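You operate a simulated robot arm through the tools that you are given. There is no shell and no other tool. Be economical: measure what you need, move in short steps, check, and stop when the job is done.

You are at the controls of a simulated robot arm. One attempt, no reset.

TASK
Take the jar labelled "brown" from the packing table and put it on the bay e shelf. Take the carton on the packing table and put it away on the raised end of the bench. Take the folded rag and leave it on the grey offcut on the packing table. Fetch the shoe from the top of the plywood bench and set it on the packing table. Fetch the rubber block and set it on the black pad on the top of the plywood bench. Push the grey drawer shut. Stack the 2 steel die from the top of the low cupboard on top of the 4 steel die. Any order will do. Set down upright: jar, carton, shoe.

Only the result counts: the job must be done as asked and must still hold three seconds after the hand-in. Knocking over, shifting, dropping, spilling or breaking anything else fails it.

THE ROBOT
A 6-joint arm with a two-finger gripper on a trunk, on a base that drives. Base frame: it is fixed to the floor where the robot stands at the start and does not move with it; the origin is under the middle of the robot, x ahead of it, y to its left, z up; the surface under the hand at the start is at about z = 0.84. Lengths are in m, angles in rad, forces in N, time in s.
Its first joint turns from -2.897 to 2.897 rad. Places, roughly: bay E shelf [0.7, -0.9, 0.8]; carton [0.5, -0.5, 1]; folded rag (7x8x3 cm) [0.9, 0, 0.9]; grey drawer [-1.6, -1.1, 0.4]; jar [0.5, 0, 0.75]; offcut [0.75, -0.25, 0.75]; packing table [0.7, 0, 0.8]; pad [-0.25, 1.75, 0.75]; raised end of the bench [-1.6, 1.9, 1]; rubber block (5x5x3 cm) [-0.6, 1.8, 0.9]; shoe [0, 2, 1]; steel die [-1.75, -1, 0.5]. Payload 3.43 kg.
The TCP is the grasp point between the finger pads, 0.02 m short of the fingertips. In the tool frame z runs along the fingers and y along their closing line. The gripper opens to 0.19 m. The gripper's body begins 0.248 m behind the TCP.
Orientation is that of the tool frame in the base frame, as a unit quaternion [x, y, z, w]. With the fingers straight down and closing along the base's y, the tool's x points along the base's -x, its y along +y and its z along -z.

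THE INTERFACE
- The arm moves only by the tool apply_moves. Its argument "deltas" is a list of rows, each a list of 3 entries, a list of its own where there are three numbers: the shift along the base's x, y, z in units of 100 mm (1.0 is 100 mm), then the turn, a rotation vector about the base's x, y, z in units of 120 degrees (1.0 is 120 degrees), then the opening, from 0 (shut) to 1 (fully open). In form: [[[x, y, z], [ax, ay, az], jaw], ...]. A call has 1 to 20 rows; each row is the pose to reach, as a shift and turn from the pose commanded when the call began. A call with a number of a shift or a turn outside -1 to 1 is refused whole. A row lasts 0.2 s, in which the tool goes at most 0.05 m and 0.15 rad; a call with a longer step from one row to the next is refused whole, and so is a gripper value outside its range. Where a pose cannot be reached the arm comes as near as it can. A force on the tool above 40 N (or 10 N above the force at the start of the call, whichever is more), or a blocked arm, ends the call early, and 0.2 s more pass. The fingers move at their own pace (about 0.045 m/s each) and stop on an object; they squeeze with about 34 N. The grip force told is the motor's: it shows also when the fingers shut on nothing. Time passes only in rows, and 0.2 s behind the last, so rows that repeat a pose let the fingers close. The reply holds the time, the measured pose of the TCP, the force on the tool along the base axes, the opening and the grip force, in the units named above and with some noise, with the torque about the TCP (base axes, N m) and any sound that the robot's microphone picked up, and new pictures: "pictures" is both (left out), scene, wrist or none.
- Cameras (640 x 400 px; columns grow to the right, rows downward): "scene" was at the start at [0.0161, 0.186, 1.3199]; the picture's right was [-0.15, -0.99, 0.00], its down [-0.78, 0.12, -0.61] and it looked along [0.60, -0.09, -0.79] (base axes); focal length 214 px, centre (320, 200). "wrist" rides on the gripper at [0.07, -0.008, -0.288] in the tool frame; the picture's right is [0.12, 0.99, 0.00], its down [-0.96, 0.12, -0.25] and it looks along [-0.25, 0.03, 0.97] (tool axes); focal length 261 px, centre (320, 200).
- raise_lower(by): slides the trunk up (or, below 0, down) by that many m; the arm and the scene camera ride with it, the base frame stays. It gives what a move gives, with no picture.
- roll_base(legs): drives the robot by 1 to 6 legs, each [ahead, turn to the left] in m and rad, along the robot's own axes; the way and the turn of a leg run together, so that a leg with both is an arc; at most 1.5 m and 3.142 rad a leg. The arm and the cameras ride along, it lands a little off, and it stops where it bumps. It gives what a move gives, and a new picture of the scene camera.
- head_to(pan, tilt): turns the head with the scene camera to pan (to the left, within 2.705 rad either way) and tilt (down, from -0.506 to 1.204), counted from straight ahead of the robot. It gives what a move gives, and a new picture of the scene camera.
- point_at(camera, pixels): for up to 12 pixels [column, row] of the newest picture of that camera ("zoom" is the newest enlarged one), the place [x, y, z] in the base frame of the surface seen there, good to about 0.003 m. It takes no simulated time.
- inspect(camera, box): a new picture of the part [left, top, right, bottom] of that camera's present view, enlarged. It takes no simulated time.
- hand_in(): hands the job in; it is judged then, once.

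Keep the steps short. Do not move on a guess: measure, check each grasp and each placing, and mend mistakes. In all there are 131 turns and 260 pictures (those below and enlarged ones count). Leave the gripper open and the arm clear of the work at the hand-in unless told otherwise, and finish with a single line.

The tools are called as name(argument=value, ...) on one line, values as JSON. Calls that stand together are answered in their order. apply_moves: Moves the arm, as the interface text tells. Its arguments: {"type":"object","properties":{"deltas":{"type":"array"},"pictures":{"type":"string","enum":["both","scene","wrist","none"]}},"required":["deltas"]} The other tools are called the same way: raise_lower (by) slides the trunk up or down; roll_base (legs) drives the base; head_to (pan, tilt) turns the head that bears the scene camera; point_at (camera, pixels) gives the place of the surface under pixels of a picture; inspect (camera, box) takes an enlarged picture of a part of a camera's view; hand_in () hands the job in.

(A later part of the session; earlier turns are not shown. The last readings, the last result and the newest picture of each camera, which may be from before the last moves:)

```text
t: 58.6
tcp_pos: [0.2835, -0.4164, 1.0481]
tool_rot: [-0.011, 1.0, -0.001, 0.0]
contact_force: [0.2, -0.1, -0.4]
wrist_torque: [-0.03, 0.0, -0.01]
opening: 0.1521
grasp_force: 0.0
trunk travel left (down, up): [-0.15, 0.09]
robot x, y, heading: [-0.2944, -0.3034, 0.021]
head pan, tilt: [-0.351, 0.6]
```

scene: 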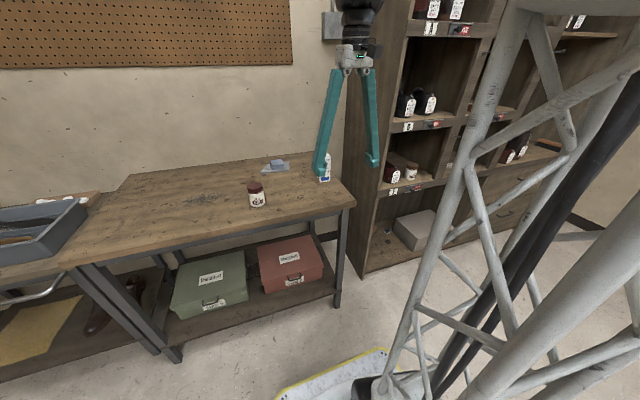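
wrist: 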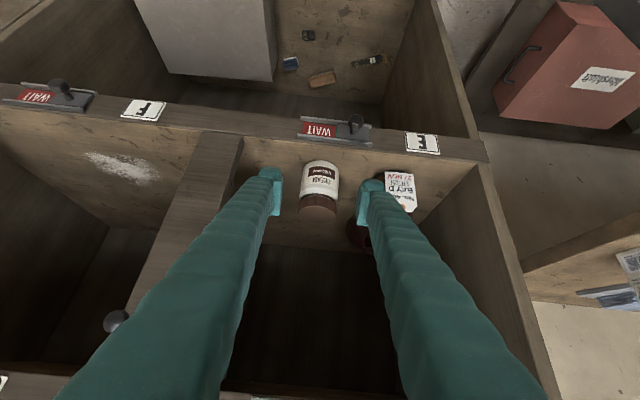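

I'll move the hand toward the carton at (0.58,-0.455), staying high at z≈1.10.

apply_moves(deltas=[[[0.35, 0, 0.2], [0, 0, 0], 0.8], [[0.7, 0, 0.5], [0, 0, 0], 0.8], [[1.0, -0.1, 0.6], [0, 0, 0], 0.8]], pictures="none")

apply_moves(deltas=[[[0.35, 0, 0], [0, 0, 0], 0.8], [[0.7, -0.1, 0], [0, 0, 0], 0.8], [[1.0, -0.2, 0], [0, 0, 0], 0.8], [[1.0, -0.2, 0], [0, 0, 0], 0.8]], pictures="wrist")

```text
t: 59.4
tcp_pos: [0.3825, -0.4233, 1.1084]
tool_rot: [-0.011, 1.0, -0.002, 0.0]
contact_force: [-1.2, -0.5, 1.1]
wrist_torque: [-0.07, -0.21, 0.03]
opening: 0.152
grasp_force: 0.0
trunk travel left (down, up): [-0.15, 0.09]
robot x, y, heading: [-0.2991, -0.3034, 0.022]
head pan, tilt: [-0.351, 0.6]
```

```text
t: 60.4
tcp_pos: [0.4844, -0.4453, 1.1071]
tool_rot: [-0.011, 1.0, -0.002, 0.0]
contact_force: [0.4, -0.6, 0.5]
wrist_torque: [0.0, 0.04, -0.04]
opening: 0.1517
grasp_force: 0.1
trunk travel left (down, up): [-0.15, 0.09]
robot x, y, heading: [-0.2977, -0.3009, 0.023]
head pan, tilt: [-0.351, 0.6]
```

wrist: 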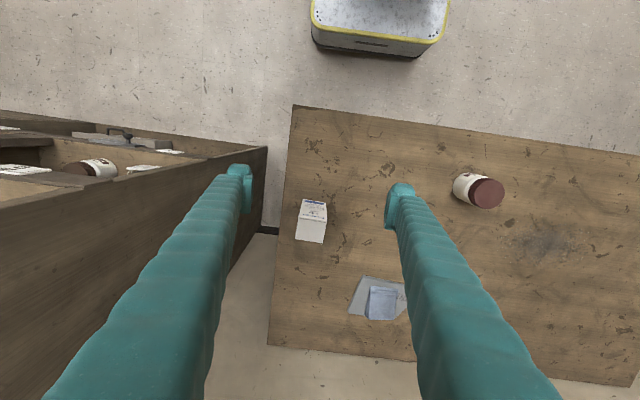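

Carton top is at (311,231). Measuring its corners.

point_at(camera="wrist", pixels=[[300, 223], [324, 224], [322, 241], [297, 239], [311, 231], [305, 201], [326, 204], [265, 155]])

inspect(camera="wrist", box=[271, 185, 351, 255])

```text
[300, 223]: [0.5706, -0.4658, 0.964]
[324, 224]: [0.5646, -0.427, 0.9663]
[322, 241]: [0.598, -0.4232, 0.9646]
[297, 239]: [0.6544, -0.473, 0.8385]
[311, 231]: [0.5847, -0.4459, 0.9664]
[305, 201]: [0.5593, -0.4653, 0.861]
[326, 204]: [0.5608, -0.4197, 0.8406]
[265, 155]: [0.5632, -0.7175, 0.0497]
```

```text
5.71 times, centred on (311, 220) of wrist
```

zoom: 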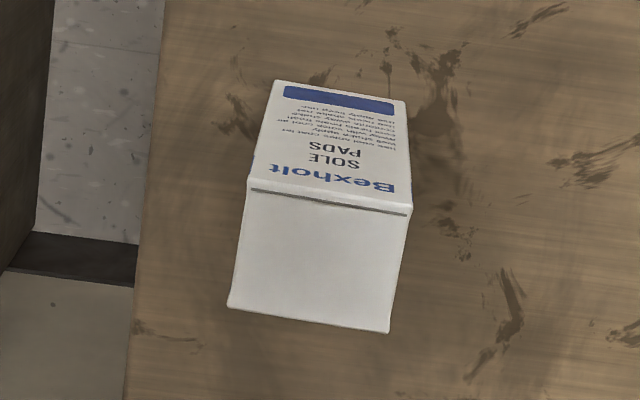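

Carton centre is (0.584,-0.445), about 4.5 cm square, yaw ≈ -0.13. I'll align above it, descend around it and look.

apply_moves(deltas=[[[0.4, 0, 0], [0, 0, -0.036], 0.65], [[0.8, 0, 0], [0, 0, -0.072], 0.55], [[0.99, 0.01, -0.2], [0, 0, -0.072], 0.55], [[0.99, 0.01, -0.5], [0, 0, -0.072], 0.55], [[0.99, 0.01, -0.5], [0, 0, -0.072], 0.55]], pictures="wrist")

```text
t: 61.6
tcp_pos: [0.5833, -0.4447, 1.0581]
tool_rot: [0.064, 0.998, -0.002, -0.001]
contact_force: [0.2, -0.2, 0.6]
wrist_torque: [0.0, 0.0, -0.01]
opening: 0.1046
grasp_force: 0.1
trunk travel left (down, up): [-0.15, 0.09]
robot x, y, heading: [-0.2992, -0.3062, 0.018]
head pan, tilt: [-0.351, 0.6]
```

wrist: 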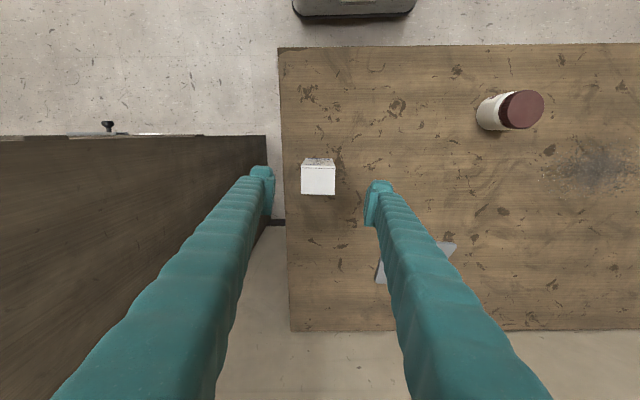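

Well aligned and centred between the fingers. I'll descend 0.145 m in two calls and close.

apply_moves(deltas=[[[0, 0, -0.4], [0, 0, 0], 0.5], [[0, 0, -0.8], [0, 0, 0], 0.5]], pictures="none")

apply_moves(deltas=[[[0, 0, -0.4], [0, 0, 0], 0.5], [[0, 0, -0.68], [0, 0, 0], 0.5], [[0, 0, -0.68], [0, 0, 0], 0.3], [[0, 0, -0.68], [0, 0, 0], 0], [[0, 0, -0.68], [0, 0, 0], 0], [[0, 0, -0.68], [0, 0, 0], 0], [[0, 0, -0.68], [0, 0, 0], 0], [[0, 0, -0.68], [0, 0, 0], 0], [[0, 0, -0.68], [0, 0, 0], 0]], pictures="wrist")

```text
t: 62.2
tcp_pos: [0.5838, -0.4451, 0.979]
tool_rot: [0.065, 0.998, -0.002, 0.0]
contact_force: [-0.6, 0.1, 0.1]
wrist_torque: [-0.02, -0.06, 0.04]
opening: 0.0951
grasp_force: 0.1
trunk travel left (down, up): [-0.15, 0.09]
robot x, y, heading: [-0.2974, -0.303, 0.023]
head pan, tilt: [-0.351, 0.6]
```

```text
t: 64.2
tcp_pos: [0.5835, -0.445, 0.9104]
tool_rot: [0.064, 0.998, -0.002, 0.0]
contact_force: [0.3, 0.5, 0.2]
wrist_torque: [0.01, 0.02, 0.01]
opening: 0.0507
grasp_force: 34.1
trunk travel left (down, up): [-0.15, 0.09]
robot x, y, heading: [-0.2966, -0.3036, 0.019]
head pan, tilt: [-0.351, 0.6]
```

wrist: 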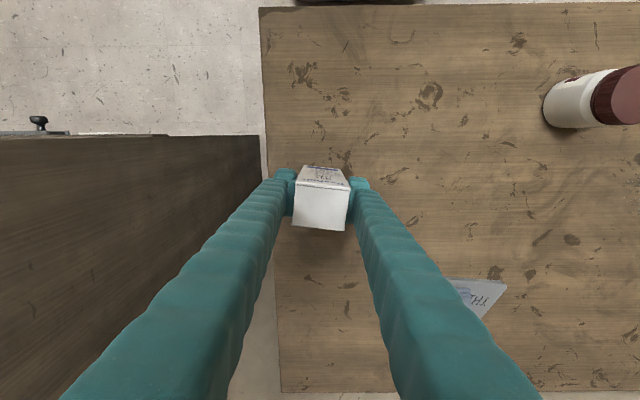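

Carton gripped at 0.0507 m. I'll lift it straight up and then draw it back.

apply_moves(deltas=[[[0, 0, 0.4], [0, 0, 0], 0], [[0, 0, 0.8], [0, 0, 0], 0], [[-0.3, 0, 1], [0, 0, 0], 0], [[-0.75, 0, 1], [0, 0, 0], 0], [[-1, 0, 1], [0, 0, 0], 0]], pictures="none")

apply_moves(deltas=[[[-0.3, 0.1, 0.2], [0, 0, 0], 0], [[-0.7, 0.3, 0.5], [0, 0, 0], 0], [[-1, 0.5, 0.8], [0, 0, 0], 0], [[-1, 0.5, 0.9], [0, 0, 0], 0]], pictures="wrist")

head_to(pan=1.8, tilt=0.5)

```text
t: 65.4
tcp_pos: [0.4823, -0.4452, 1.0093]
tool_rot: [0.065, 0.998, -0.002, -0.001]
contact_force: [0.7, 0.4, -0.1]
wrist_torque: [0.0, 0.08, 0.04]
opening: 0.0505
grasp_force: 33.9
trunk travel left (down, up): [-0.15, 0.09]
robot x, y, heading: [-0.2989, -0.3022, 0.015]
head pan, tilt: [-0.351, 0.6]
```

```text
refused: row 2 steps farther than a row can; nothing moved
```

```text
t: 67.4
tcp_pos: [0.4826, -0.4451, 1.0105]
tool_rot: [0.065, 0.998, -0.002, -0.001]
contact_force: [0.1, -1.4, -1.1]
wrist_torque: [-0.03, -0.01, -0.01]
opening: 0.0508
grasp_force: 33.9
trunk travel left (down, up): [-0.15, 0.09]
robot x, y, heading: [-0.2975, -0.3035, 0.02]
head pan, tilt: [1.799, 0.499]
```

scene: 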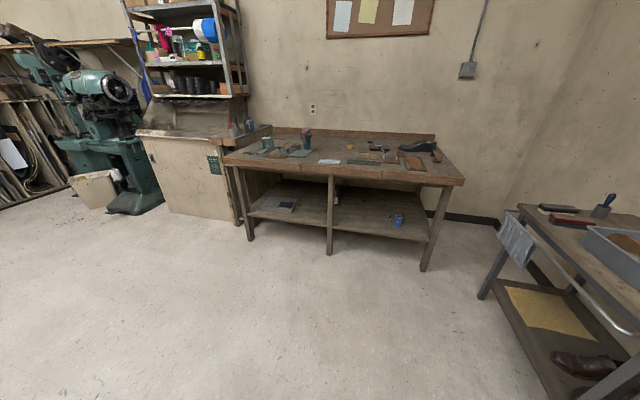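

The carton is in hand. The bench is ahead in this view; I'll enlarge and measure its parts.

inspect(camera="scene", box=[130, 100, 290, 200])

inspect(camera="scene", box=[310, 110, 470, 210])

point_at(camera="scene", pixels=[[200, 133], [160, 133], [225, 135], [180, 180], [230, 160], [460, 183], [330, 160], [410, 162], [265, 145], [302, 147], [420, 146]])

apply_moves(deltas=[[[-0.3, 0.1, 0.2], [0, 0, 0], 0], [[-0.6, 0.2, 0.5], [0, 0, 0], 0], [[-0.9, 0.4, 0.7], [0, 0, 0], 0], [[-1, 0.5, 0.9], [0, 0, 0], 0]], pictures="wrist")

```text
4.00 times, centred on (210, 150) of scene
```

zoom: 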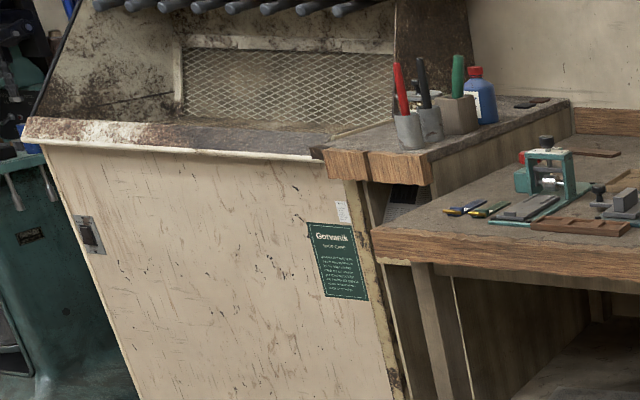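

```text
4.00 times, centred on (390, 160) of scene
```

zoom: 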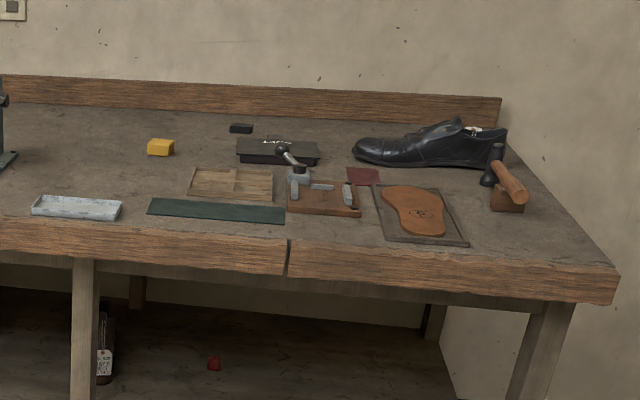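

```text
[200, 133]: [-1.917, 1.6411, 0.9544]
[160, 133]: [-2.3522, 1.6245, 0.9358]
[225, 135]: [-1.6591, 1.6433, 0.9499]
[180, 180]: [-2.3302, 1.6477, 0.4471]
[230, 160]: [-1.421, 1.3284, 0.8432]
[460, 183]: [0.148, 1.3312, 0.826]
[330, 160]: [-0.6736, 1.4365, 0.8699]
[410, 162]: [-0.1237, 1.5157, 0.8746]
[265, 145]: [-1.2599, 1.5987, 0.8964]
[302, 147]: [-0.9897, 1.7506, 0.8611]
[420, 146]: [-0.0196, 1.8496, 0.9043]
```

```text
t: 68.4
tcp_pos: [0.3853, -0.3934, 1.0997]
tool_rot: [0.065, 0.998, -0.002, -0.001]
contact_force: [-0.4, -0.5, -1.1]
wrist_torque: [0.03, 0.05, -0.01]
opening: 0.0508
grasp_force: 33.7
trunk travel left (down, up): [-0.15, 0.09]
robot x, y, heading: [-0.2974, -0.3039, 0.018]
head pan, tilt: [1.799, 0.499]
```

wrist: 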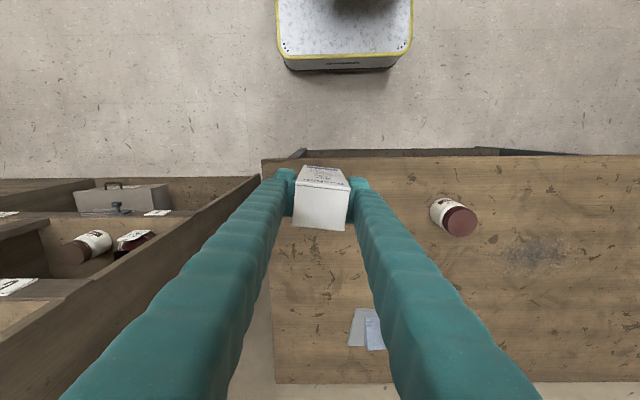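

The raised end is the ledge at x≈-1.6, z≈0.95 with cups on it; I need a closer look there. I'll draw the hand in a bit and drive to about (-1.4,0.8) facing the bench.

apply_moves(deltas=[[[-0.4, 0.1, 0.2], [0, 0, 0], 0], [[-0.8, 0.2, 0.3], [0, 0, 0], 0], [[-1, 0.3, 0.5], [0, 0, 0], 0]], pictures="none")

roll_base(legs=[[0, 2.31], [0.8, 0], [0.75, 0], [0, -0.76]])

head_to(pan=0.3, tilt=0.6)

```text
t: 69.2
tcp_pos: [0.2849, -0.3627, 1.1491]
tool_rot: [0.064, 0.998, -0.001, 0.0]
contact_force: [0.7, 0.0, -0.8]
wrist_torque: [0.01, 0.1, 0.0]
opening: 0.051
grasp_force: 34.7
trunk travel left (down, up): [-0.15, 0.09]
robot x, y, heading: [-0.2981, -0.3044, 0.02]
head pan, tilt: [1.799, 0.499]
```

```text
t: 85.0
tcp_pos: [-1.2122, 1.4519, 1.1505]
tool_rot: [-0.631, 0.776, -0.002, 0.001]
contact_force: [-0.1, 0.1, -1.1]
wrist_torque: [0.02, 0.02, -0.01]
opening: 0.0506
grasp_force: 33.7
trunk travel left (down, up): [-0.15, 0.09]
robot x, y, heading: [-1.318, 0.8765, 1.512]
head pan, tilt: [1.799, 0.499]
```

scene: 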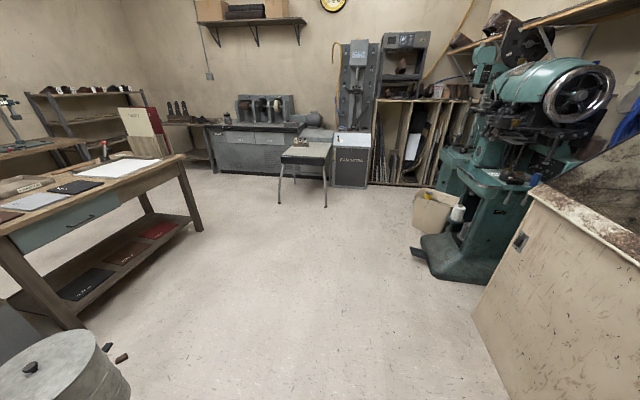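

```text
t: 86.6
tcp_pos: [-1.2124, 1.4511, 1.1508]
tool_rot: [-0.631, 0.776, -0.001, 0.001]
contact_force: [-0.6, 0.1, -1.3]
wrist_torque: [-0.02, -0.03, 0.02]
opening: 0.0506
grasp_force: 34.0
trunk travel left (down, up): [-0.15, 0.09]
robot x, y, heading: [-1.3151, 0.8739, 1.517]
head pan, tilt: [0.3, 0.6]
```

scene: 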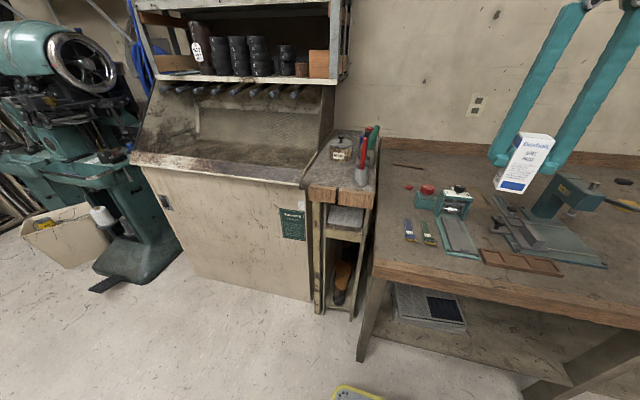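

The raised ledge is at (342,165), with cups at the right side and an object at (342,147). Enlarging.

inspect(camera="scene", box=[290, 115, 400, 215])

point_at(camera="scene", pixels=[[312, 185], [370, 188], [335, 178], [350, 180], [340, 165], [325, 160], [340, 148], [340, 137], [363, 175], [360, 135], [320, 175], [352, 200]])

```text
4.00 times, centred on (345, 165) of scene
```

zoom: 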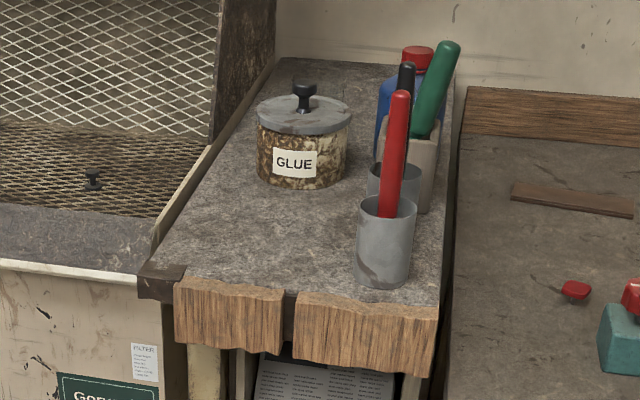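

```text
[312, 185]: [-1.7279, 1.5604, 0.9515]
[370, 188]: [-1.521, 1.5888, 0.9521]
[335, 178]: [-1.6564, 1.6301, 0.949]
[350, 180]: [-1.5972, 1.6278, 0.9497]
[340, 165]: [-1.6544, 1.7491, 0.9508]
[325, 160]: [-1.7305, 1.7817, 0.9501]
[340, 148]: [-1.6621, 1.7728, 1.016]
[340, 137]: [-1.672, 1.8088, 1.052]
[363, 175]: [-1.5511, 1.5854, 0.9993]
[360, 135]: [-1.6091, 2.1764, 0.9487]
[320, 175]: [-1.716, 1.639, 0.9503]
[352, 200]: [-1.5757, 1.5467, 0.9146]
```

Ledge top z≈0.950, front y≈1.55; free spot near (-1.675,1.645) between hood, glue pot and cups. I'll check the pen tops and the hood shelf above before moving.

point_at(camera="scene", pixels=[[365, 138], [335, 84], [345, 20], [375, 126], [352, 178], [301, 184], [331, 120], [322, 155]])

apply_moves(deltas=[[[-0.4, 0, 0.1], [0, 0, 0.033], 0], [[-0.8, 0, 0.2], [0, 0, 0.066], 0], [[-1, 0, 0.2], [0, 0, 0.1], 0]], pictures="none")

```text
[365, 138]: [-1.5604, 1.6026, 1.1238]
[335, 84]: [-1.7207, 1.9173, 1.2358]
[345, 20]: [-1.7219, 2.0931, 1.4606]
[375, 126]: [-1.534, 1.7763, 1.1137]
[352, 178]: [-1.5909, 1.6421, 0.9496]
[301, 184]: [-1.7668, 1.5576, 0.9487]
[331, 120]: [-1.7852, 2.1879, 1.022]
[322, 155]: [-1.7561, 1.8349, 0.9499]
```

```text
t: 87.4
tcp_pos: [-1.3143, 1.4533, 1.1707]
tool_rot: [0.708, -0.706, 0.001, -0.001]
contact_force: [0.1, 0.2, -0.8]
wrist_torque: [0.01, 0.05, -0.02]
opening: 0.0506
grasp_force: 34.6
trunk travel left (down, up): [-0.15, 0.09]
robot x, y, heading: [-1.3208, 0.877, 1.514]
head pan, tilt: [0.3, 0.6]
```

The shelf above starts at y=1.917, so my spot is clear. I'll go on along the front and then move in over the spot.

apply_moves(deltas=[[[-0.45, 0, 0], [0, 0, 0], 0], [[-0.9, 0, 0], [0, 0, 0], 0], [[-1, 0, 0], [0, 0, 0], 0]], pictures="none")

apply_moves(deltas=[[[-0.45, 0, 0], [0, 0, 0], 0], [[-0.9, 0, 0], [0, 0, 0], 0], [[-1, 0, 0], [0, 0, 0], 0]], pictures="none")

apply_moves(deltas=[[[-0.45, 0, 0], [0, 0, 0], 0], [[-0.9, 0, 0], [0, 0, 0], 0], [[-1.0, 0, 0], [0, 0, 0], 0]], pictures="both")

```text
t: 88.2
tcp_pos: [-1.4129, 1.4526, 1.1713]
tool_rot: [0.708, -0.706, 0.001, -0.001]
contact_force: [0.3, -0.2, -0.9]
wrist_torque: [-0.01, 0.06, 0.01]
opening: 0.0508
grasp_force: 33.8
trunk travel left (down, up): [-0.15, 0.09]
robot x, y, heading: [-1.3152, 0.8769, 1.512]
head pan, tilt: [0.3, 0.6]
```

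```text
t: 89.0
tcp_pos: [-1.5138, 1.452, 1.1684]
tool_rot: [0.709, -0.705, 0.001, -0.001]
contact_force: [0.6, 0.6, -1.4]
wrist_torque: [-0.03, 0.06, 0.03]
opening: 0.0507
grasp_force: 34.2
trunk travel left (down, up): [-0.15, 0.09]
robot x, y, heading: [-1.3179, 0.8793, 1.517]
head pan, tilt: [0.3, 0.6]
```

```text
t: 89.8
tcp_pos: [-1.6144, 1.452, 1.1686]
tool_rot: [0.709, -0.706, 0.001, -0.002]
contact_force: [1.0, 0.2, -0.8]
wrist_torque: [-0.06, 0.06, 0.03]
opening: 0.0506
grasp_force: 33.5
trunk travel left (down, up): [-0.15, 0.09]
robot x, y, heading: [-1.3151, 0.8785, 1.514]
head pan, tilt: [0.3, 0.6]
```

scene: 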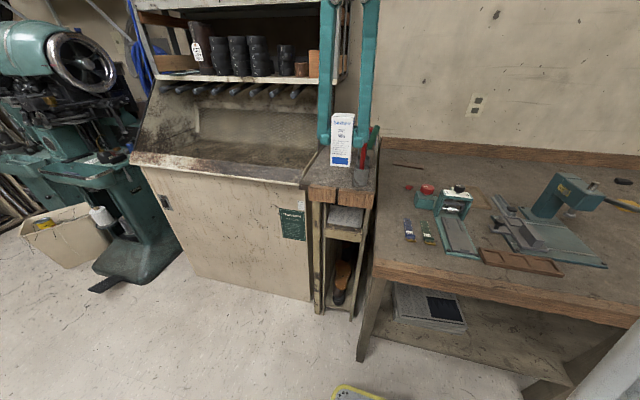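
wrist: 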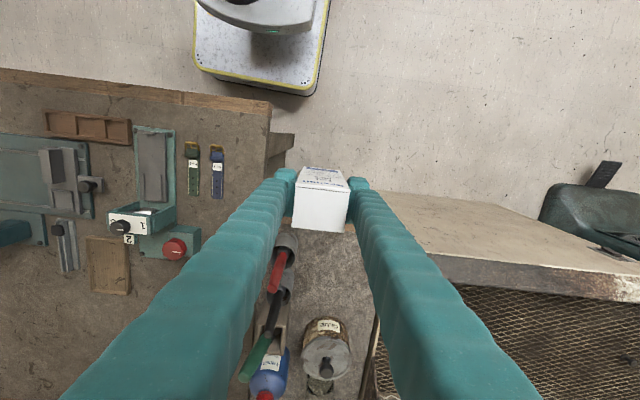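

I'll shift to x=-1.68 and move in to y=1.64 at this height.

apply_moves(deltas=[[[-0.4, 0, 0], [0, 0, 0], 0], [[-0.66, 0, 0], [0, 0, 0], 0], [[-0.66, 0.4, 0], [0, 0, 0], 0], [[-0.66, 0.8, 0], [0, 0, 0], 0], [[-0.66, 1.0, 0], [0, 0, 0], 0]], pictures="none")

apply_moves(deltas=[[[0, 0.4, 0], [0, 0, 0], 0], [[0, 0.88, 0], [0, 0, 0], 0], [[0, 0.88, -0.4], [0, 0, 0], 0], [[0, 0.88, -0.8], [0, 0, 0], 0], [[0, 0.88, -1.0], [0, 0, 0], 0], [[0, 0.88, -1.0], [0, 0, 0], 0]], pictures="both")

```text
t: 91.0
tcp_pos: [-1.6788, 1.5503, 1.1698]
tool_rot: [0.708, -0.706, 0.001, 0.0]
contact_force: [0.0, -1.0, -0.5]
wrist_torque: [0.07, -0.08, 0.03]
opening: 0.0507
grasp_force: 34.1
trunk travel left (down, up): [-0.15, 0.09]
robot x, y, heading: [-1.3158, 0.8767, 1.515]
head pan, tilt: [0.3, 0.6]
```

```text
t: 92.4
tcp_pos: [-1.68, 1.6398, 1.0703]
tool_rot: [0.709, -0.706, 0.001, -0.001]
contact_force: [-0.7, 0.8, -0.8]
wrist_torque: [-0.02, -0.03, 0.02]
opening: 0.0507
grasp_force: 34.0
trunk travel left (down, up): [-0.15, 0.09]
robot x, y, heading: [-1.3146, 0.8753, 1.519]
head pan, tilt: [0.3, 0.6]
```

scene: 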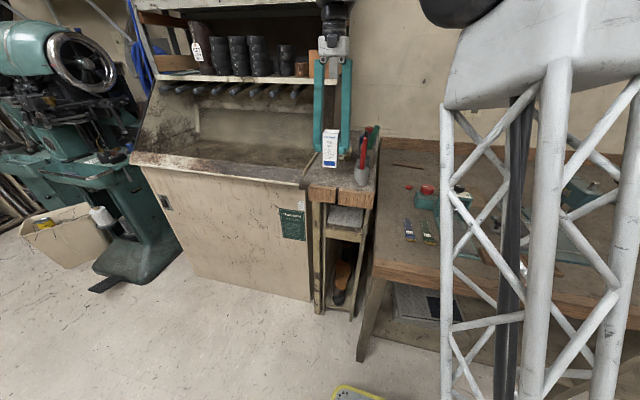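
wrist: 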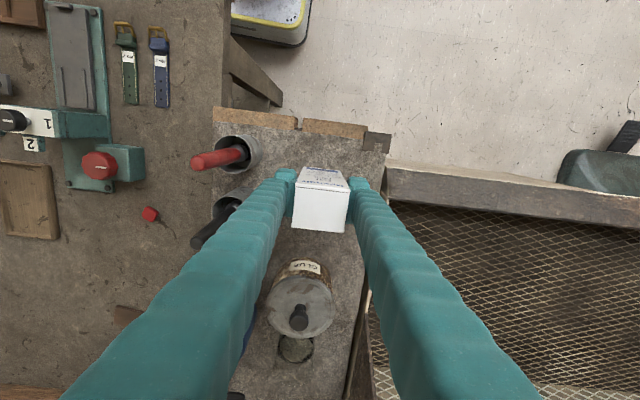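

Over the spot, clear on all sides. Lowering to just above contact, then gently to contact.

apply_moves(deltas=[[[0, 0, -0.3], [0, 0, 0], 0], [[0, 0, -0.44], [0, 0, 0], 0], [[0, 0, -0.48], [0, 0, 0], 0], [[0, 0, -0.5], [0, 0, 0], 0]], pictures="none")

```text
t: 93.4
tcp_pos: [-1.6784, 1.6406, 1.0207]
tool_rot: [0.708, -0.706, 0.002, -0.002]
contact_force: [0.2, 0.3, -1.0]
wrist_torque: [-0.02, -0.04, -0.02]
opening: 0.0507
grasp_force: 34.1
trunk travel left (down, up): [-0.15, 0.09]
robot x, y, heading: [-1.3196, 0.8761, 1.516]
head pan, tilt: [0.3, 0.6]
```

No contact yet. A couple of millimetres more.

apply_moves(deltas=[[[0, 0, -0.02], [0, 0, 0], 0], [[0, 0, -0.03], [0, 0, 0], 0], [[0, 0, -0.03], [0, 0, 0], 0]], pictures="none")

```text
t: 94.2
tcp_pos: [-1.6784, 1.6398, 1.0207]
tool_rot: [0.708, -0.706, 0.0, -0.002]
contact_force: [-2.9, 4.7, 34.7]
wrist_torque: [0.0, 0.26, -0.02]
opening: 0.0508
grasp_force: 33.7
trunk travel left (down, up): [-0.15, 0.09]
robot x, y, heading: [-1.3135, 0.8782, 1.518]
head pan, tilt: [0.3, 0.6]
```

Contact at z=1.0207. I'll ease up 2 mm, open to 0.09 m and rise straight.

apply_moves(deltas=[[[0, 0, 0.025], [0, 0, 0], 0], [[0, 0, 0.025], [0, 0, 0], 0.35], [[0, 0, 0.025], [0, 0, 0], 0.45], [[0, 0, 0.025], [0, 0, 0], 0.45], [[0, 0, 0.4], [0, 0, 0], 0.45], [[0, 0, 0.8], [0, 0, 0], 0.45], [[0, 0, 1.0], [0, 0, 0], 0.45]], pictures="none")

apply_moves(deltas=[[[0, 0, 0.45], [0, 0, 0], 0.45], [[0, -0.3, 0.7], [0, 0, 0], 0.45], [[0, -0.7, 0.7], [0, 0, 0], 0.45], [[0, -1, 0.7], [0, 0, 0], 0.45]], pictures="both")

```text
t: 95.8
tcp_pos: [-1.6788, 1.6413, 1.1178]
tool_rot: [0.708, -0.706, 0.0, -0.001]
contact_force: [0.5, 0.1, -0.8]
wrist_torque: [-0.02, 0.0, 0.02]
opening: 0.0855
grasp_force: 0.2
trunk travel left (down, up): [-0.15, 0.09]
robot x, y, heading: [-1.316, 0.8735, 1.513]
head pan, tilt: [0.3, 0.6]
```

```text
t: 96.8
tcp_pos: [-1.678, 1.5409, 1.1864]
tool_rot: [0.708, -0.706, 0.0, -0.001]
contact_force: [-0.3, 0.1, -1.3]
wrist_torque: [-0.12, 0.0, -0.02]
opening: 0.0856
grasp_force: 0.1
trunk travel left (down, up): [-0.15, 0.09]
robot x, y, heading: [-1.317, 0.8741, 1.515]
head pan, tilt: [0.3, 0.6]
```

scene: 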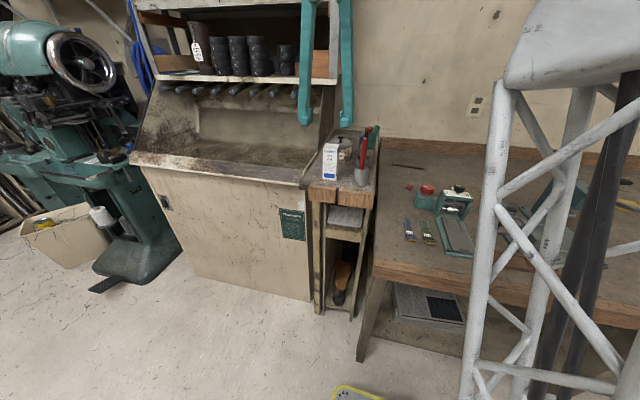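
wrist: 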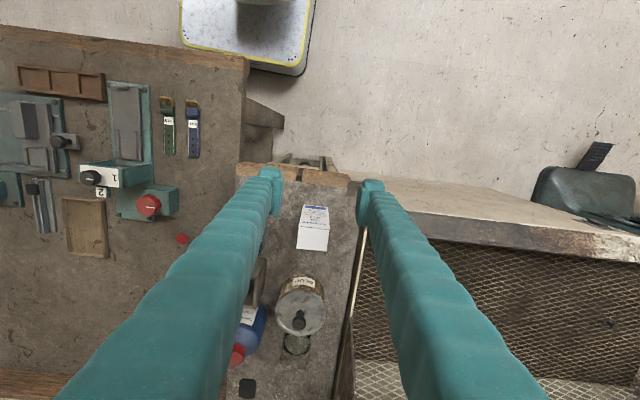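

The carton stands upright on the raised end. Next the shoe, block and pad. I'll pull the hand back toward the robot, then drive along the bench to x≈-0.4.

apply_moves(deltas=[[[0.1, -0.45, 0], [0, 0, 0], 0.6], [[0.3, -0.85, 0], [0, 0, 0], 0.8], [[0.7, -1, 0], [0, 0, 0], 0.8], [[1, -1, 0], [0, 0, 0], 0.8]], pictures="none")

roll_base(legs=[[0, -1.515], [0.95, 0], [0, 1.571]])

head_to(pan=-0.1, tilt=0.7)

```text
t: 97.8
tcp_pos: [-1.5791, 1.4383, 1.1866]
tool_rot: [0.708, -0.706, 0.001, -0.001]
contact_force: [-0.1, -0.2, -0.3]
wrist_torque: [0.0, -0.08, -0.01]
opening: 0.1519
grasp_force: 0.1
trunk travel left (down, up): [-0.15, 0.09]
robot x, y, heading: [-1.317, 0.8751, 1.515]
head pan, tilt: [0.3, 0.6]
```

```text
t: 110.7
tcp_pos: [-0.6569, 1.4243, 1.1875]
tool_rot: [0.732, -0.681, 0.0, -0.001]
contact_force: [0.3, 0.0, 0.1]
wrist_torque: [0.01, -0.01, 0.0]
opening: 0.152
grasp_force: 0.1
trunk travel left (down, up): [-0.15, 0.09]
robot x, y, heading: [-0.3597, 0.881, 1.586]
head pan, tilt: [0.3, 0.6]
```

scene: 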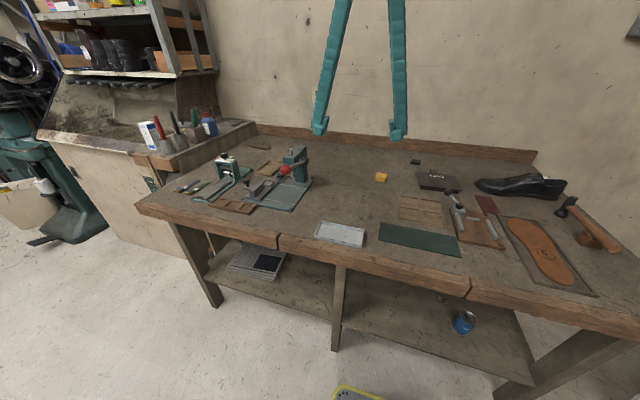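

```text
t: 111.6
tcp_pos: [-0.656, 1.425, 1.1876]
tool_rot: [0.732, -0.681, 0.001, -0.001]
contact_force: [0.1, -0.1, -0.3]
wrist_torque: [0.0, -0.02, 0.0]
opening: 0.1521
grasp_force: 0.0
trunk travel left (down, up): [-0.15, 0.09]
robot x, y, heading: [-0.3514, 0.8828, 1.582]
head pan, tilt: [-0.099, 0.7]
```

scene: 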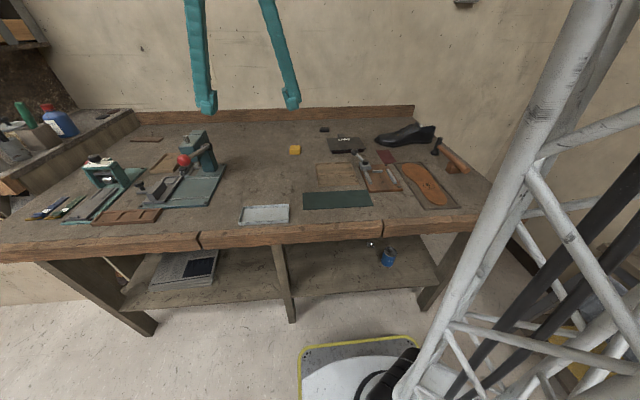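

The yellow block is at (294,150), the black pad at (344,145) and the shoe at (405,134). Enlarging and measuring.

inspect(camera="scene", box=[280, 110, 480, 220])

point_at(camera="scene", pixels=[[294, 148], [294, 154], [330, 139], [358, 139], [361, 150], [330, 152], [340, 147], [378, 139], [430, 130], [418, 127], [405, 145], [325, 129]])

```text
3.20 times, centred on (380, 165) of scene
```

zoom: 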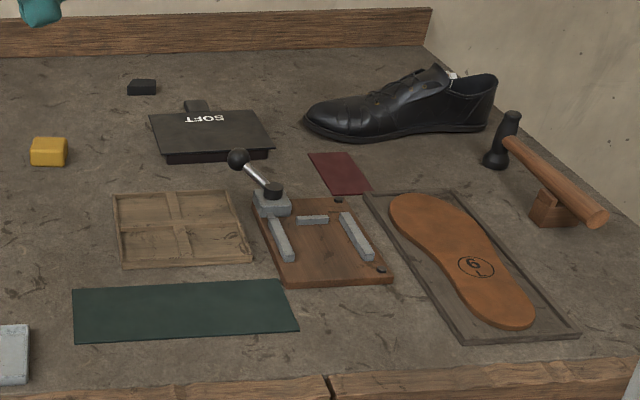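

```text
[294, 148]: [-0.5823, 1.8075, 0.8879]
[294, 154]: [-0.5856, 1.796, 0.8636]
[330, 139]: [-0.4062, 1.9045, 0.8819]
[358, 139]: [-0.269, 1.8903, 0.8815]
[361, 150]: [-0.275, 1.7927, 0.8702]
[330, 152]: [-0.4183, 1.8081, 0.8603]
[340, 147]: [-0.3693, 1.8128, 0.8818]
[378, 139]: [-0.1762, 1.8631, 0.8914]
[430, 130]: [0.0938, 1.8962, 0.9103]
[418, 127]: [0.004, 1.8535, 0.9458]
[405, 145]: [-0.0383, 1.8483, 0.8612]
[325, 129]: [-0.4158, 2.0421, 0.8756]
```

I'll drive 0.12 m closer so the back of the bench is comfortably in reach.

roll_base(legs=[[0.12, 0]])

apply_moves(deltas=[[[0.2, 0.35, -0.1], [0, 0, -0.01], 0.8], [[0.35, 0.75, -0.2], [0, 0, -0.02], 0.8], [[0.6, 1.0, -0.4], [0, 0, -0.03], 0.8]], pictures="none")

apply_moves(deltas=[[[0.1, 0.4, 0], [0, 0, 0], 0.8], [[0.15, 0.8, -0.2], [0, 0, 0], 0.8], [[0.15, 1.0, -0.3], [0, 0, 0], 0.8], [[0.15, 1.0, -0.3], [0, 0, 0], 0.8]], pictures="wrist")

```text
t: 112.8
tcp_pos: [-0.6571, 1.5445, 1.188]
tool_rot: [0.733, -0.681, 0.002, -0.002]
contact_force: [-0.6, -0.3, 0.5]
wrist_torque: [0.02, 0.04, 0.03]
opening: 0.1522
grasp_force: 0.1
trunk travel left (down, up): [-0.15, 0.09]
robot x, y, heading: [-0.3619, 0.9996, 1.581]
head pan, tilt: [-0.099, 0.7]
```

scene: 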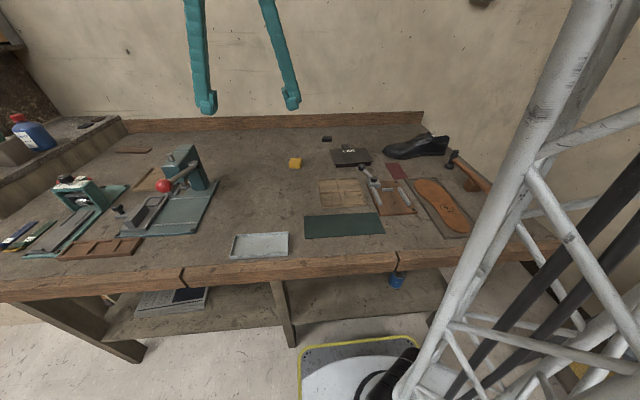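

```text
t: 113.6
tcp_pos: [-0.596, 1.6453, 1.1482]
tool_rot: [0.711, -0.704, 0.001, -0.001]
contact_force: [0.4, -0.8, 0.1]
wrist_torque: [0.14, -0.08, -0.02]
opening: 0.1519
grasp_force: 0.1
trunk travel left (down, up): [-0.15, 0.09]
robot x, y, heading: [-0.3547, 1.0017, 1.59]
head pan, tilt: [-0.099, 0.7]
```

```text
t: 114.6
tcp_pos: [-0.5821, 1.7439, 1.1165]
tool_rot: [0.711, -0.703, 0.002, -0.001]
contact_force: [-0.1, 0.0, -0.7]
wrist_torque: [-0.01, -0.03, 0.01]
opening: 0.1522
grasp_force: 0.2
trunk travel left (down, up): [-0.15, 0.09]
robot x, y, heading: [-0.3618, 1.006, 1.583]
head pan, tilt: [-0.099, 0.7]
```

wrist: 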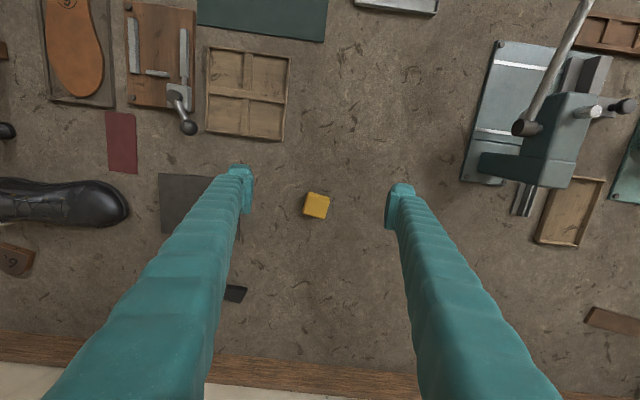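

The block is at (317,206), rotated a bit. Measuring its corners and the pad.

point_at(camera="wrist", pixels=[[308, 193], [328, 198], [325, 217], [305, 213], [317, 206], [165, 178], [200, 180], [165, 230], [195, 235], [237, 293]])

inspect(camera="wrist", box=[282, 180, 352, 230])

```text
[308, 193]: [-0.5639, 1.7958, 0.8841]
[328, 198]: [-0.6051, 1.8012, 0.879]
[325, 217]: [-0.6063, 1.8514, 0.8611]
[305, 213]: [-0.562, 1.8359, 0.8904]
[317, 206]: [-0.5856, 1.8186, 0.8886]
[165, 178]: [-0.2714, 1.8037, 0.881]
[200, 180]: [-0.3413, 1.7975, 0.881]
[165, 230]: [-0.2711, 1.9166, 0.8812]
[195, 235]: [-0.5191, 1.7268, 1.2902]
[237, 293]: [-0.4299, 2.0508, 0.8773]
```

```text
8.00 times, centred on (317, 205) of wrist
```

zoom: 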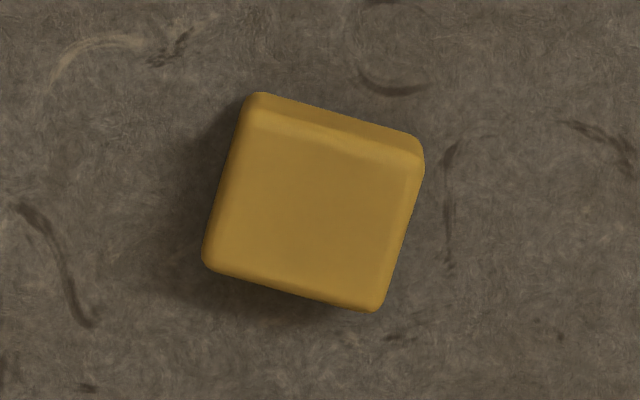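

Block centre (-0.585,1.818), top 0.889, turned about -0.25 rad. I'll align and descend partway.

apply_moves(deltas=[[[-0.02, 0.35, -0.1], [0, 0, -0.06], 0.6], [[-0.03, 0.74, -0.3], [0, 0, -0.12], 0.5], [[-0.03, 0.74, -0.7], [0, 0, -0.12], 0.5], [[-0.03, 0.74, -1.0], [0, 0, -0.12], 0.5]], pictures="none")

apply_moves(deltas=[[[0, 0, -0.4], [0, 0, 0], 0.5], [[0, 0, -0.8], [0, 0, 0], 0.5], [[0, 0, -0.8], [0, 0, 0], 0.5]], pictures="wrist")

```text
t: 115.6
tcp_pos: [-0.5849, 1.8174, 1.018]
tool_rot: [-0.617, 0.787, -0.001, 0.001]
contact_force: [-0.5, 0.7, 0.4]
wrist_torque: [0.0, 0.0, -0.02]
opening: 0.095
grasp_force: 0.0
trunk travel left (down, up): [-0.15, 0.09]
robot x, y, heading: [-0.3622, 1.0032, 1.584]
head pan, tilt: [-0.099, 0.7]
```

```text
t: 116.4
tcp_pos: [-0.5862, 1.8173, 0.9367]
tool_rot: [-0.617, 0.787, -0.001, 0.0]
contact_force: [0.4, 0.5, 0.0]
wrist_torque: [-0.05, -0.04, 0.0]
opening: 0.0948
grasp_force: 0.2
trunk travel left (down, up): [-0.15, 0.09]
robot x, y, heading: [-0.3645, 1.0006, 1.583]
head pan, tilt: [-0.099, 0.7]
```

wrist: 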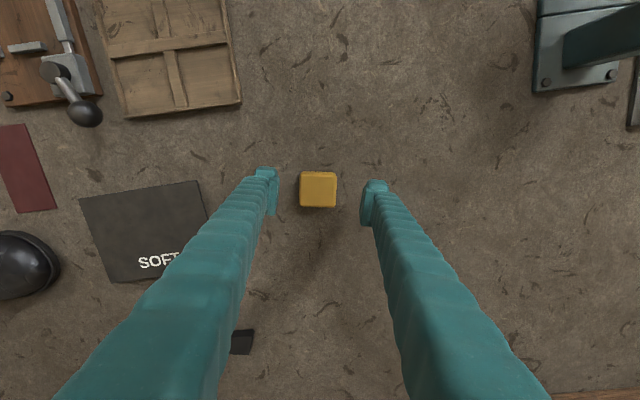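

Aligned. Pad corners are also visible at (80,200),(202,181),(110,282). I'll measure those, then descend and grip.

point_at(camera="wrist", pixels=[[83, 201], [200, 183], [111, 281], [175, 275], [145, 230]])

apply_moves(deltas=[[[0, 0, -0.4], [0, 0, 0], 0.5], [[0, 0, -0.54], [0, 0, 0], 0.5], [[0, 0, -0.54], [0, 0, 0], 0], [[0, 0, -0.54], [0, 0, 0], 0], [[0, 0, -0.54], [0, 0, 0], 0], [[0, 0, -0.54], [0, 0, 0], 0], [[0, 0, -0.54], [0, 0, 0], 0], [[0, 0, -0.54], [0, 0, 0], 0], [[0, 0, -0.2], [0, 0, 0], 0], [[0, 0, 0.2], [0, 0, 0], 0]], pictures="wrist")

```text
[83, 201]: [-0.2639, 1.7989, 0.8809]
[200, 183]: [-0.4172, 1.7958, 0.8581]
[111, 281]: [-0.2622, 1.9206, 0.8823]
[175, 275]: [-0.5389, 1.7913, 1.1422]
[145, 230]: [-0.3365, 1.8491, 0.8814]
```

```text
t: 118.6
tcp_pos: [-0.5877, 1.8186, 0.9558]
tool_rot: [-0.617, 0.787, -0.001, 0.002]
contact_force: [0.1, 0.0, -1.4]
wrist_torque: [-0.11, 0.01, 0.0]
opening: 0.0494
grasp_force: 34.0
trunk travel left (down, up): [-0.15, 0.09]
robot x, y, heading: [-0.3589, 1.0021, 1.586]
head pan, tilt: [-0.099, 0.7]
```

wrist: 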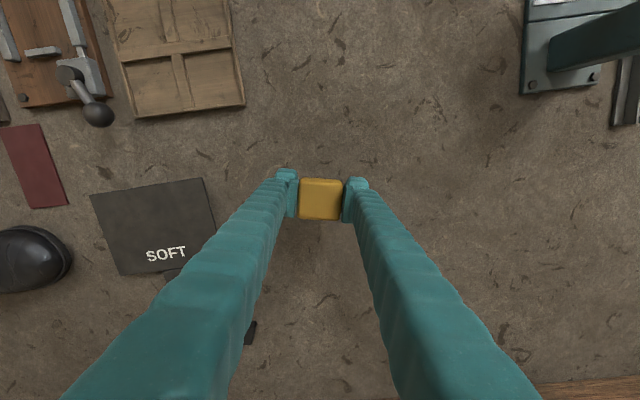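

Block in hand. Pad centre is (-0.34,1.858), top 0.881. I'll carry it over.

apply_moves(deltas=[[[0.2, 0.05, 0.2], [0, 0, 0.06], 0], [[0.6, 0.1, 0.2], [0, 0, 0.12], 0], [[1.0, 0.2, 0.2], [0, 0, 0.12], 0]], pictures="none")

apply_moves(deltas=[[[0.45, 0.1, 0], [0, 0, 0], 0], [[0.9, 0.2, 0], [0, 0, 0], 0], [[1.0, 0.2, 0], [0, 0, 0], 0]], pictures="none")

apply_moves(deltas=[[[0.4, 0, 0], [0, 0, 0], 0], [[0.47, 0, -0.3], [0, 0, 0], 0], [[0.47, 0, -0.3], [0, 0, 0], 0]], pictures="wrist")

```text
t: 119.4
tcp_pos: [-0.4859, 1.838, 0.9772]
tool_rot: [0.712, -0.702, 0.002, -0.001]
contact_force: [-0.7, 0.2, -0.6]
wrist_torque: [0.02, -0.15, -0.01]
opening: 0.0491
grasp_force: 34.0
trunk travel left (down, up): [-0.15, 0.09]
robot x, y, heading: [-0.3594, 1.0055, 1.581]
head pan, tilt: [-0.099, 0.7]
```

```text
t: 120.2
tcp_pos: [-0.3864, 1.8594, 0.9759]
tool_rot: [0.712, -0.703, 0.001, -0.002]
contact_force: [0.6, -0.3, -0.4]
wrist_torque: [-0.01, -0.01, -0.02]
opening: 0.0487
grasp_force: 34.1
trunk travel left (down, up): [-0.15, 0.09]
robot x, y, heading: [-0.359, 1.0057, 1.586]
head pan, tilt: [-0.099, 0.7]
```

```text
t: 121.0
tcp_pos: [-0.3367, 1.8598, 0.9473]
tool_rot: [0.711, -0.703, 0.002, -0.001]
contact_force: [0.4, 0.0, -1.6]
wrist_torque: [-0.01, 0.0, 0.0]
opening: 0.0486
grasp_force: 33.9
trunk travel left (down, up): [-0.15, 0.09]
robot x, y, heading: [-0.3565, 0.9985, 1.586]
head pan, tilt: [-0.099, 0.7]
```

wrist: 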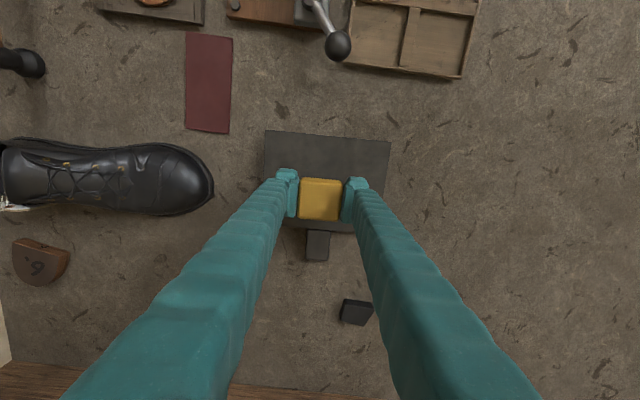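

Over the pad. Lowering gently to contact.

apply_moves(deltas=[[[0, -0.02, -0.25], [0, 0, 0], 0], [[0, -0.02, -0.38], [0, 0, 0], 0], [[0, -0.02, -0.42], [0, 0, 0], 0], [[0, -0.02, -0.44], [0, 0, 0], 0]], pictures="none")

```text
t: 122.0
tcp_pos: [-0.3374, 1.8581, 0.9047]
tool_rot: [0.71, -0.704, 0.001, -0.001]
contact_force: [1.3, 0.0, 3.1]
wrist_torque: [-0.01, 0.01, 0.07]
opening: 0.0487
grasp_force: 34.1
trunk travel left (down, up): [-0.15, 0.09]
robot x, y, heading: [-0.3585, 1.0029, 1.584]
head pan, tilt: [-0.099, 0.7]
```

Touching (3.1 N up). Release and rise.

apply_moves(deltas=[[[0, 0, 0], [0, 0, 0], 0.35], [[0, 0, 0], [0, 0, 0], 0.45], [[0, 0, 0], [0, 0, 0], 0.45], [[0, 0, 0], [0, 0, 0], 0.45], [[0, 0, 0.4], [0, 0, 0], 0.45], [[0, 0, 0.8], [0, 0, 0], 0.45], [[0, 0, 1.0], [0, 0, 0], 0.45]], pictures="none")

apply_moves(deltas=[[[0.3, 0, 0.4], [0, 0, 0], 0.6], [[0.7, 0, 0.6], [0, 0, 0], 0.8], [[1.0, 0, 0.8], [0, 0, 0], 0.8]], pictures="none")

apply_moves(deltas=[[[0.4, 0, 0], [0, 0, 0], 0.8], [[0.8, 0, 0], [0, 0, 0], 0.8], [[1.0, 0, 0], [0, 0, 0], 0.8], [[1.0, 0, 0], [0, 0, 0], 0.8]], pictures="wrist")

```text
t: 123.6
tcp_pos: [-0.3391, 1.8579, 1.0051]
tool_rot: [0.71, -0.704, 0.002, -0.001]
contact_force: [-0.9, -0.3, -0.5]
wrist_torque: [-0.02, -0.05, 0.02]
opening: 0.0854
grasp_force: 0.1
trunk travel left (down, up): [-0.15, 0.09]
robot x, y, heading: [-0.3582, 0.9995, 1.586]
head pan, tilt: [-0.099, 0.7]
```

```text
t: 124.4
tcp_pos: [-0.2408, 1.8572, 1.0828]
tool_rot: [0.711, -0.703, 0.001, -0.001]
contact_force: [-0.8, -0.2, 0.1]
wrist_torque: [-0.05, -0.1, 0.0]
opening: 0.1523
grasp_force: 0.2
trunk travel left (down, up): [-0.15, 0.09]
robot x, y, heading: [-0.3589, 1.0079, 1.582]
head pan, tilt: [-0.099, 0.7]
```

```text
t: 125.4
tcp_pos: [-0.1369, 1.8571, 1.0835]
tool_rot: [0.711, -0.704, 0.001, -0.001]
contact_force: [0.6, 0.9, 0.1]
wrist_torque: [-0.03, 0.02, 0.01]
opening: 0.1519
grasp_force: 0.1
trunk travel left (down, up): [-0.15, 0.09]
robot x, y, heading: [-0.3591, 1.0016, 1.587]
head pan, tilt: [-0.099, 0.7]
```

wrist: 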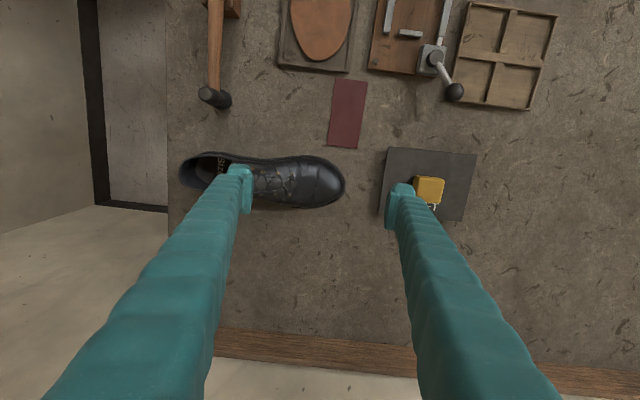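

The block sits on the pad. Now the shoe, lying along x. I'll turn the hand -90° while moving above it.

apply_moves(deltas=[[[0.1, 0, 0], [0, 0, -0.07], 0.8], [[0.2, 0, 0], [0, 0, -0.14], 0.8], [[0.3, 0, 0], [0, 0, -0.21], 0.8], [[0.4, 0, 0], [0, 0, -0.28], 0.8], [[0.5, 0, 0], [0, 0, -0.35], 0.8], [[0.6, 0, 0], [0, 0, -0.42], 0.8], [[0.7, 0, 0], [0, 0, -0.49], 0.8], [[0.8, 0, 0], [0, 0, -0.56], 0.8], [[0.9, 0, 0], [0, 0, -0.63], 0.8], [[0.9, 0, 0], [0, 0, -0.7], 0.8], [[0.9, 0, 0], [0, 0, -0.756], 0.8], [[0.9, 0, 0], [0, 0, -0.756], 0.8]], pictures="wrist")

```text
t: 128.0
tcp_pos: [-0.0492, 1.8565, 1.0837]
tool_rot: [0.002, 1.0, -0.002, 0.0]
contact_force: [0.1, 1.1, 0.5]
wrist_torque: [-0.03, 0.01, -0.02]
opening: 0.152
grasp_force: 0.1
trunk travel left (down, up): [-0.15, 0.09]
robot x, y, heading: [-0.361, 1.0064, 1.587]
head pan, tilt: [-0.099, 0.7]
```

wrist: 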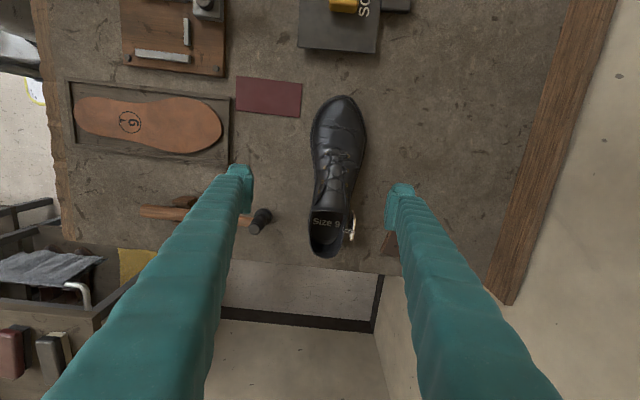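

Shoe: toe (340,97), heel (325,258), a tag at (351,230). Measuring its outline.

point_at(camera="wrist", pixels=[[340, 98], [312, 140], [366, 140], [316, 185], [356, 185], [308, 235], [343, 235], [325, 256], [352, 230], [338, 160], [325, 215], [240, 210]])

inspect(camera="wrist", box=[260, 80, 420, 270])

```text
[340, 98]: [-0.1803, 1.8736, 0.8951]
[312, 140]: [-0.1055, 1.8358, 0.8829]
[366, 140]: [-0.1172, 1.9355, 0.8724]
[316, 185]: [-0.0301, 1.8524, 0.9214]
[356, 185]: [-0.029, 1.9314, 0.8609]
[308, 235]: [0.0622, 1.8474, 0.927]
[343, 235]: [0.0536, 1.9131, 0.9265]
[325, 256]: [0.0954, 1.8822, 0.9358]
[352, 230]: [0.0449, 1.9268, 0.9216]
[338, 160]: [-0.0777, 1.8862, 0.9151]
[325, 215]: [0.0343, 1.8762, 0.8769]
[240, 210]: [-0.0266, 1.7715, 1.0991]
```

```text
2.11 times, centred on (340, 175) of wrist
```

zoom: 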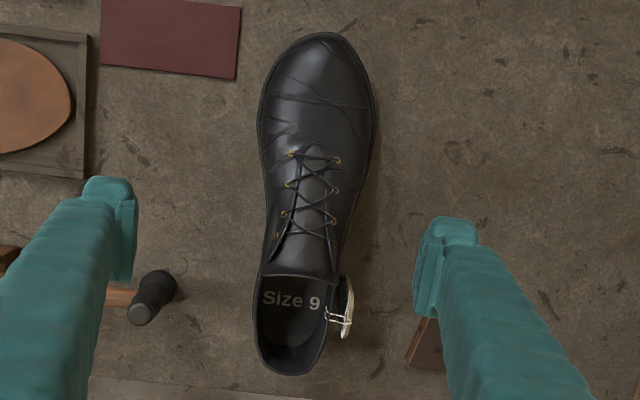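

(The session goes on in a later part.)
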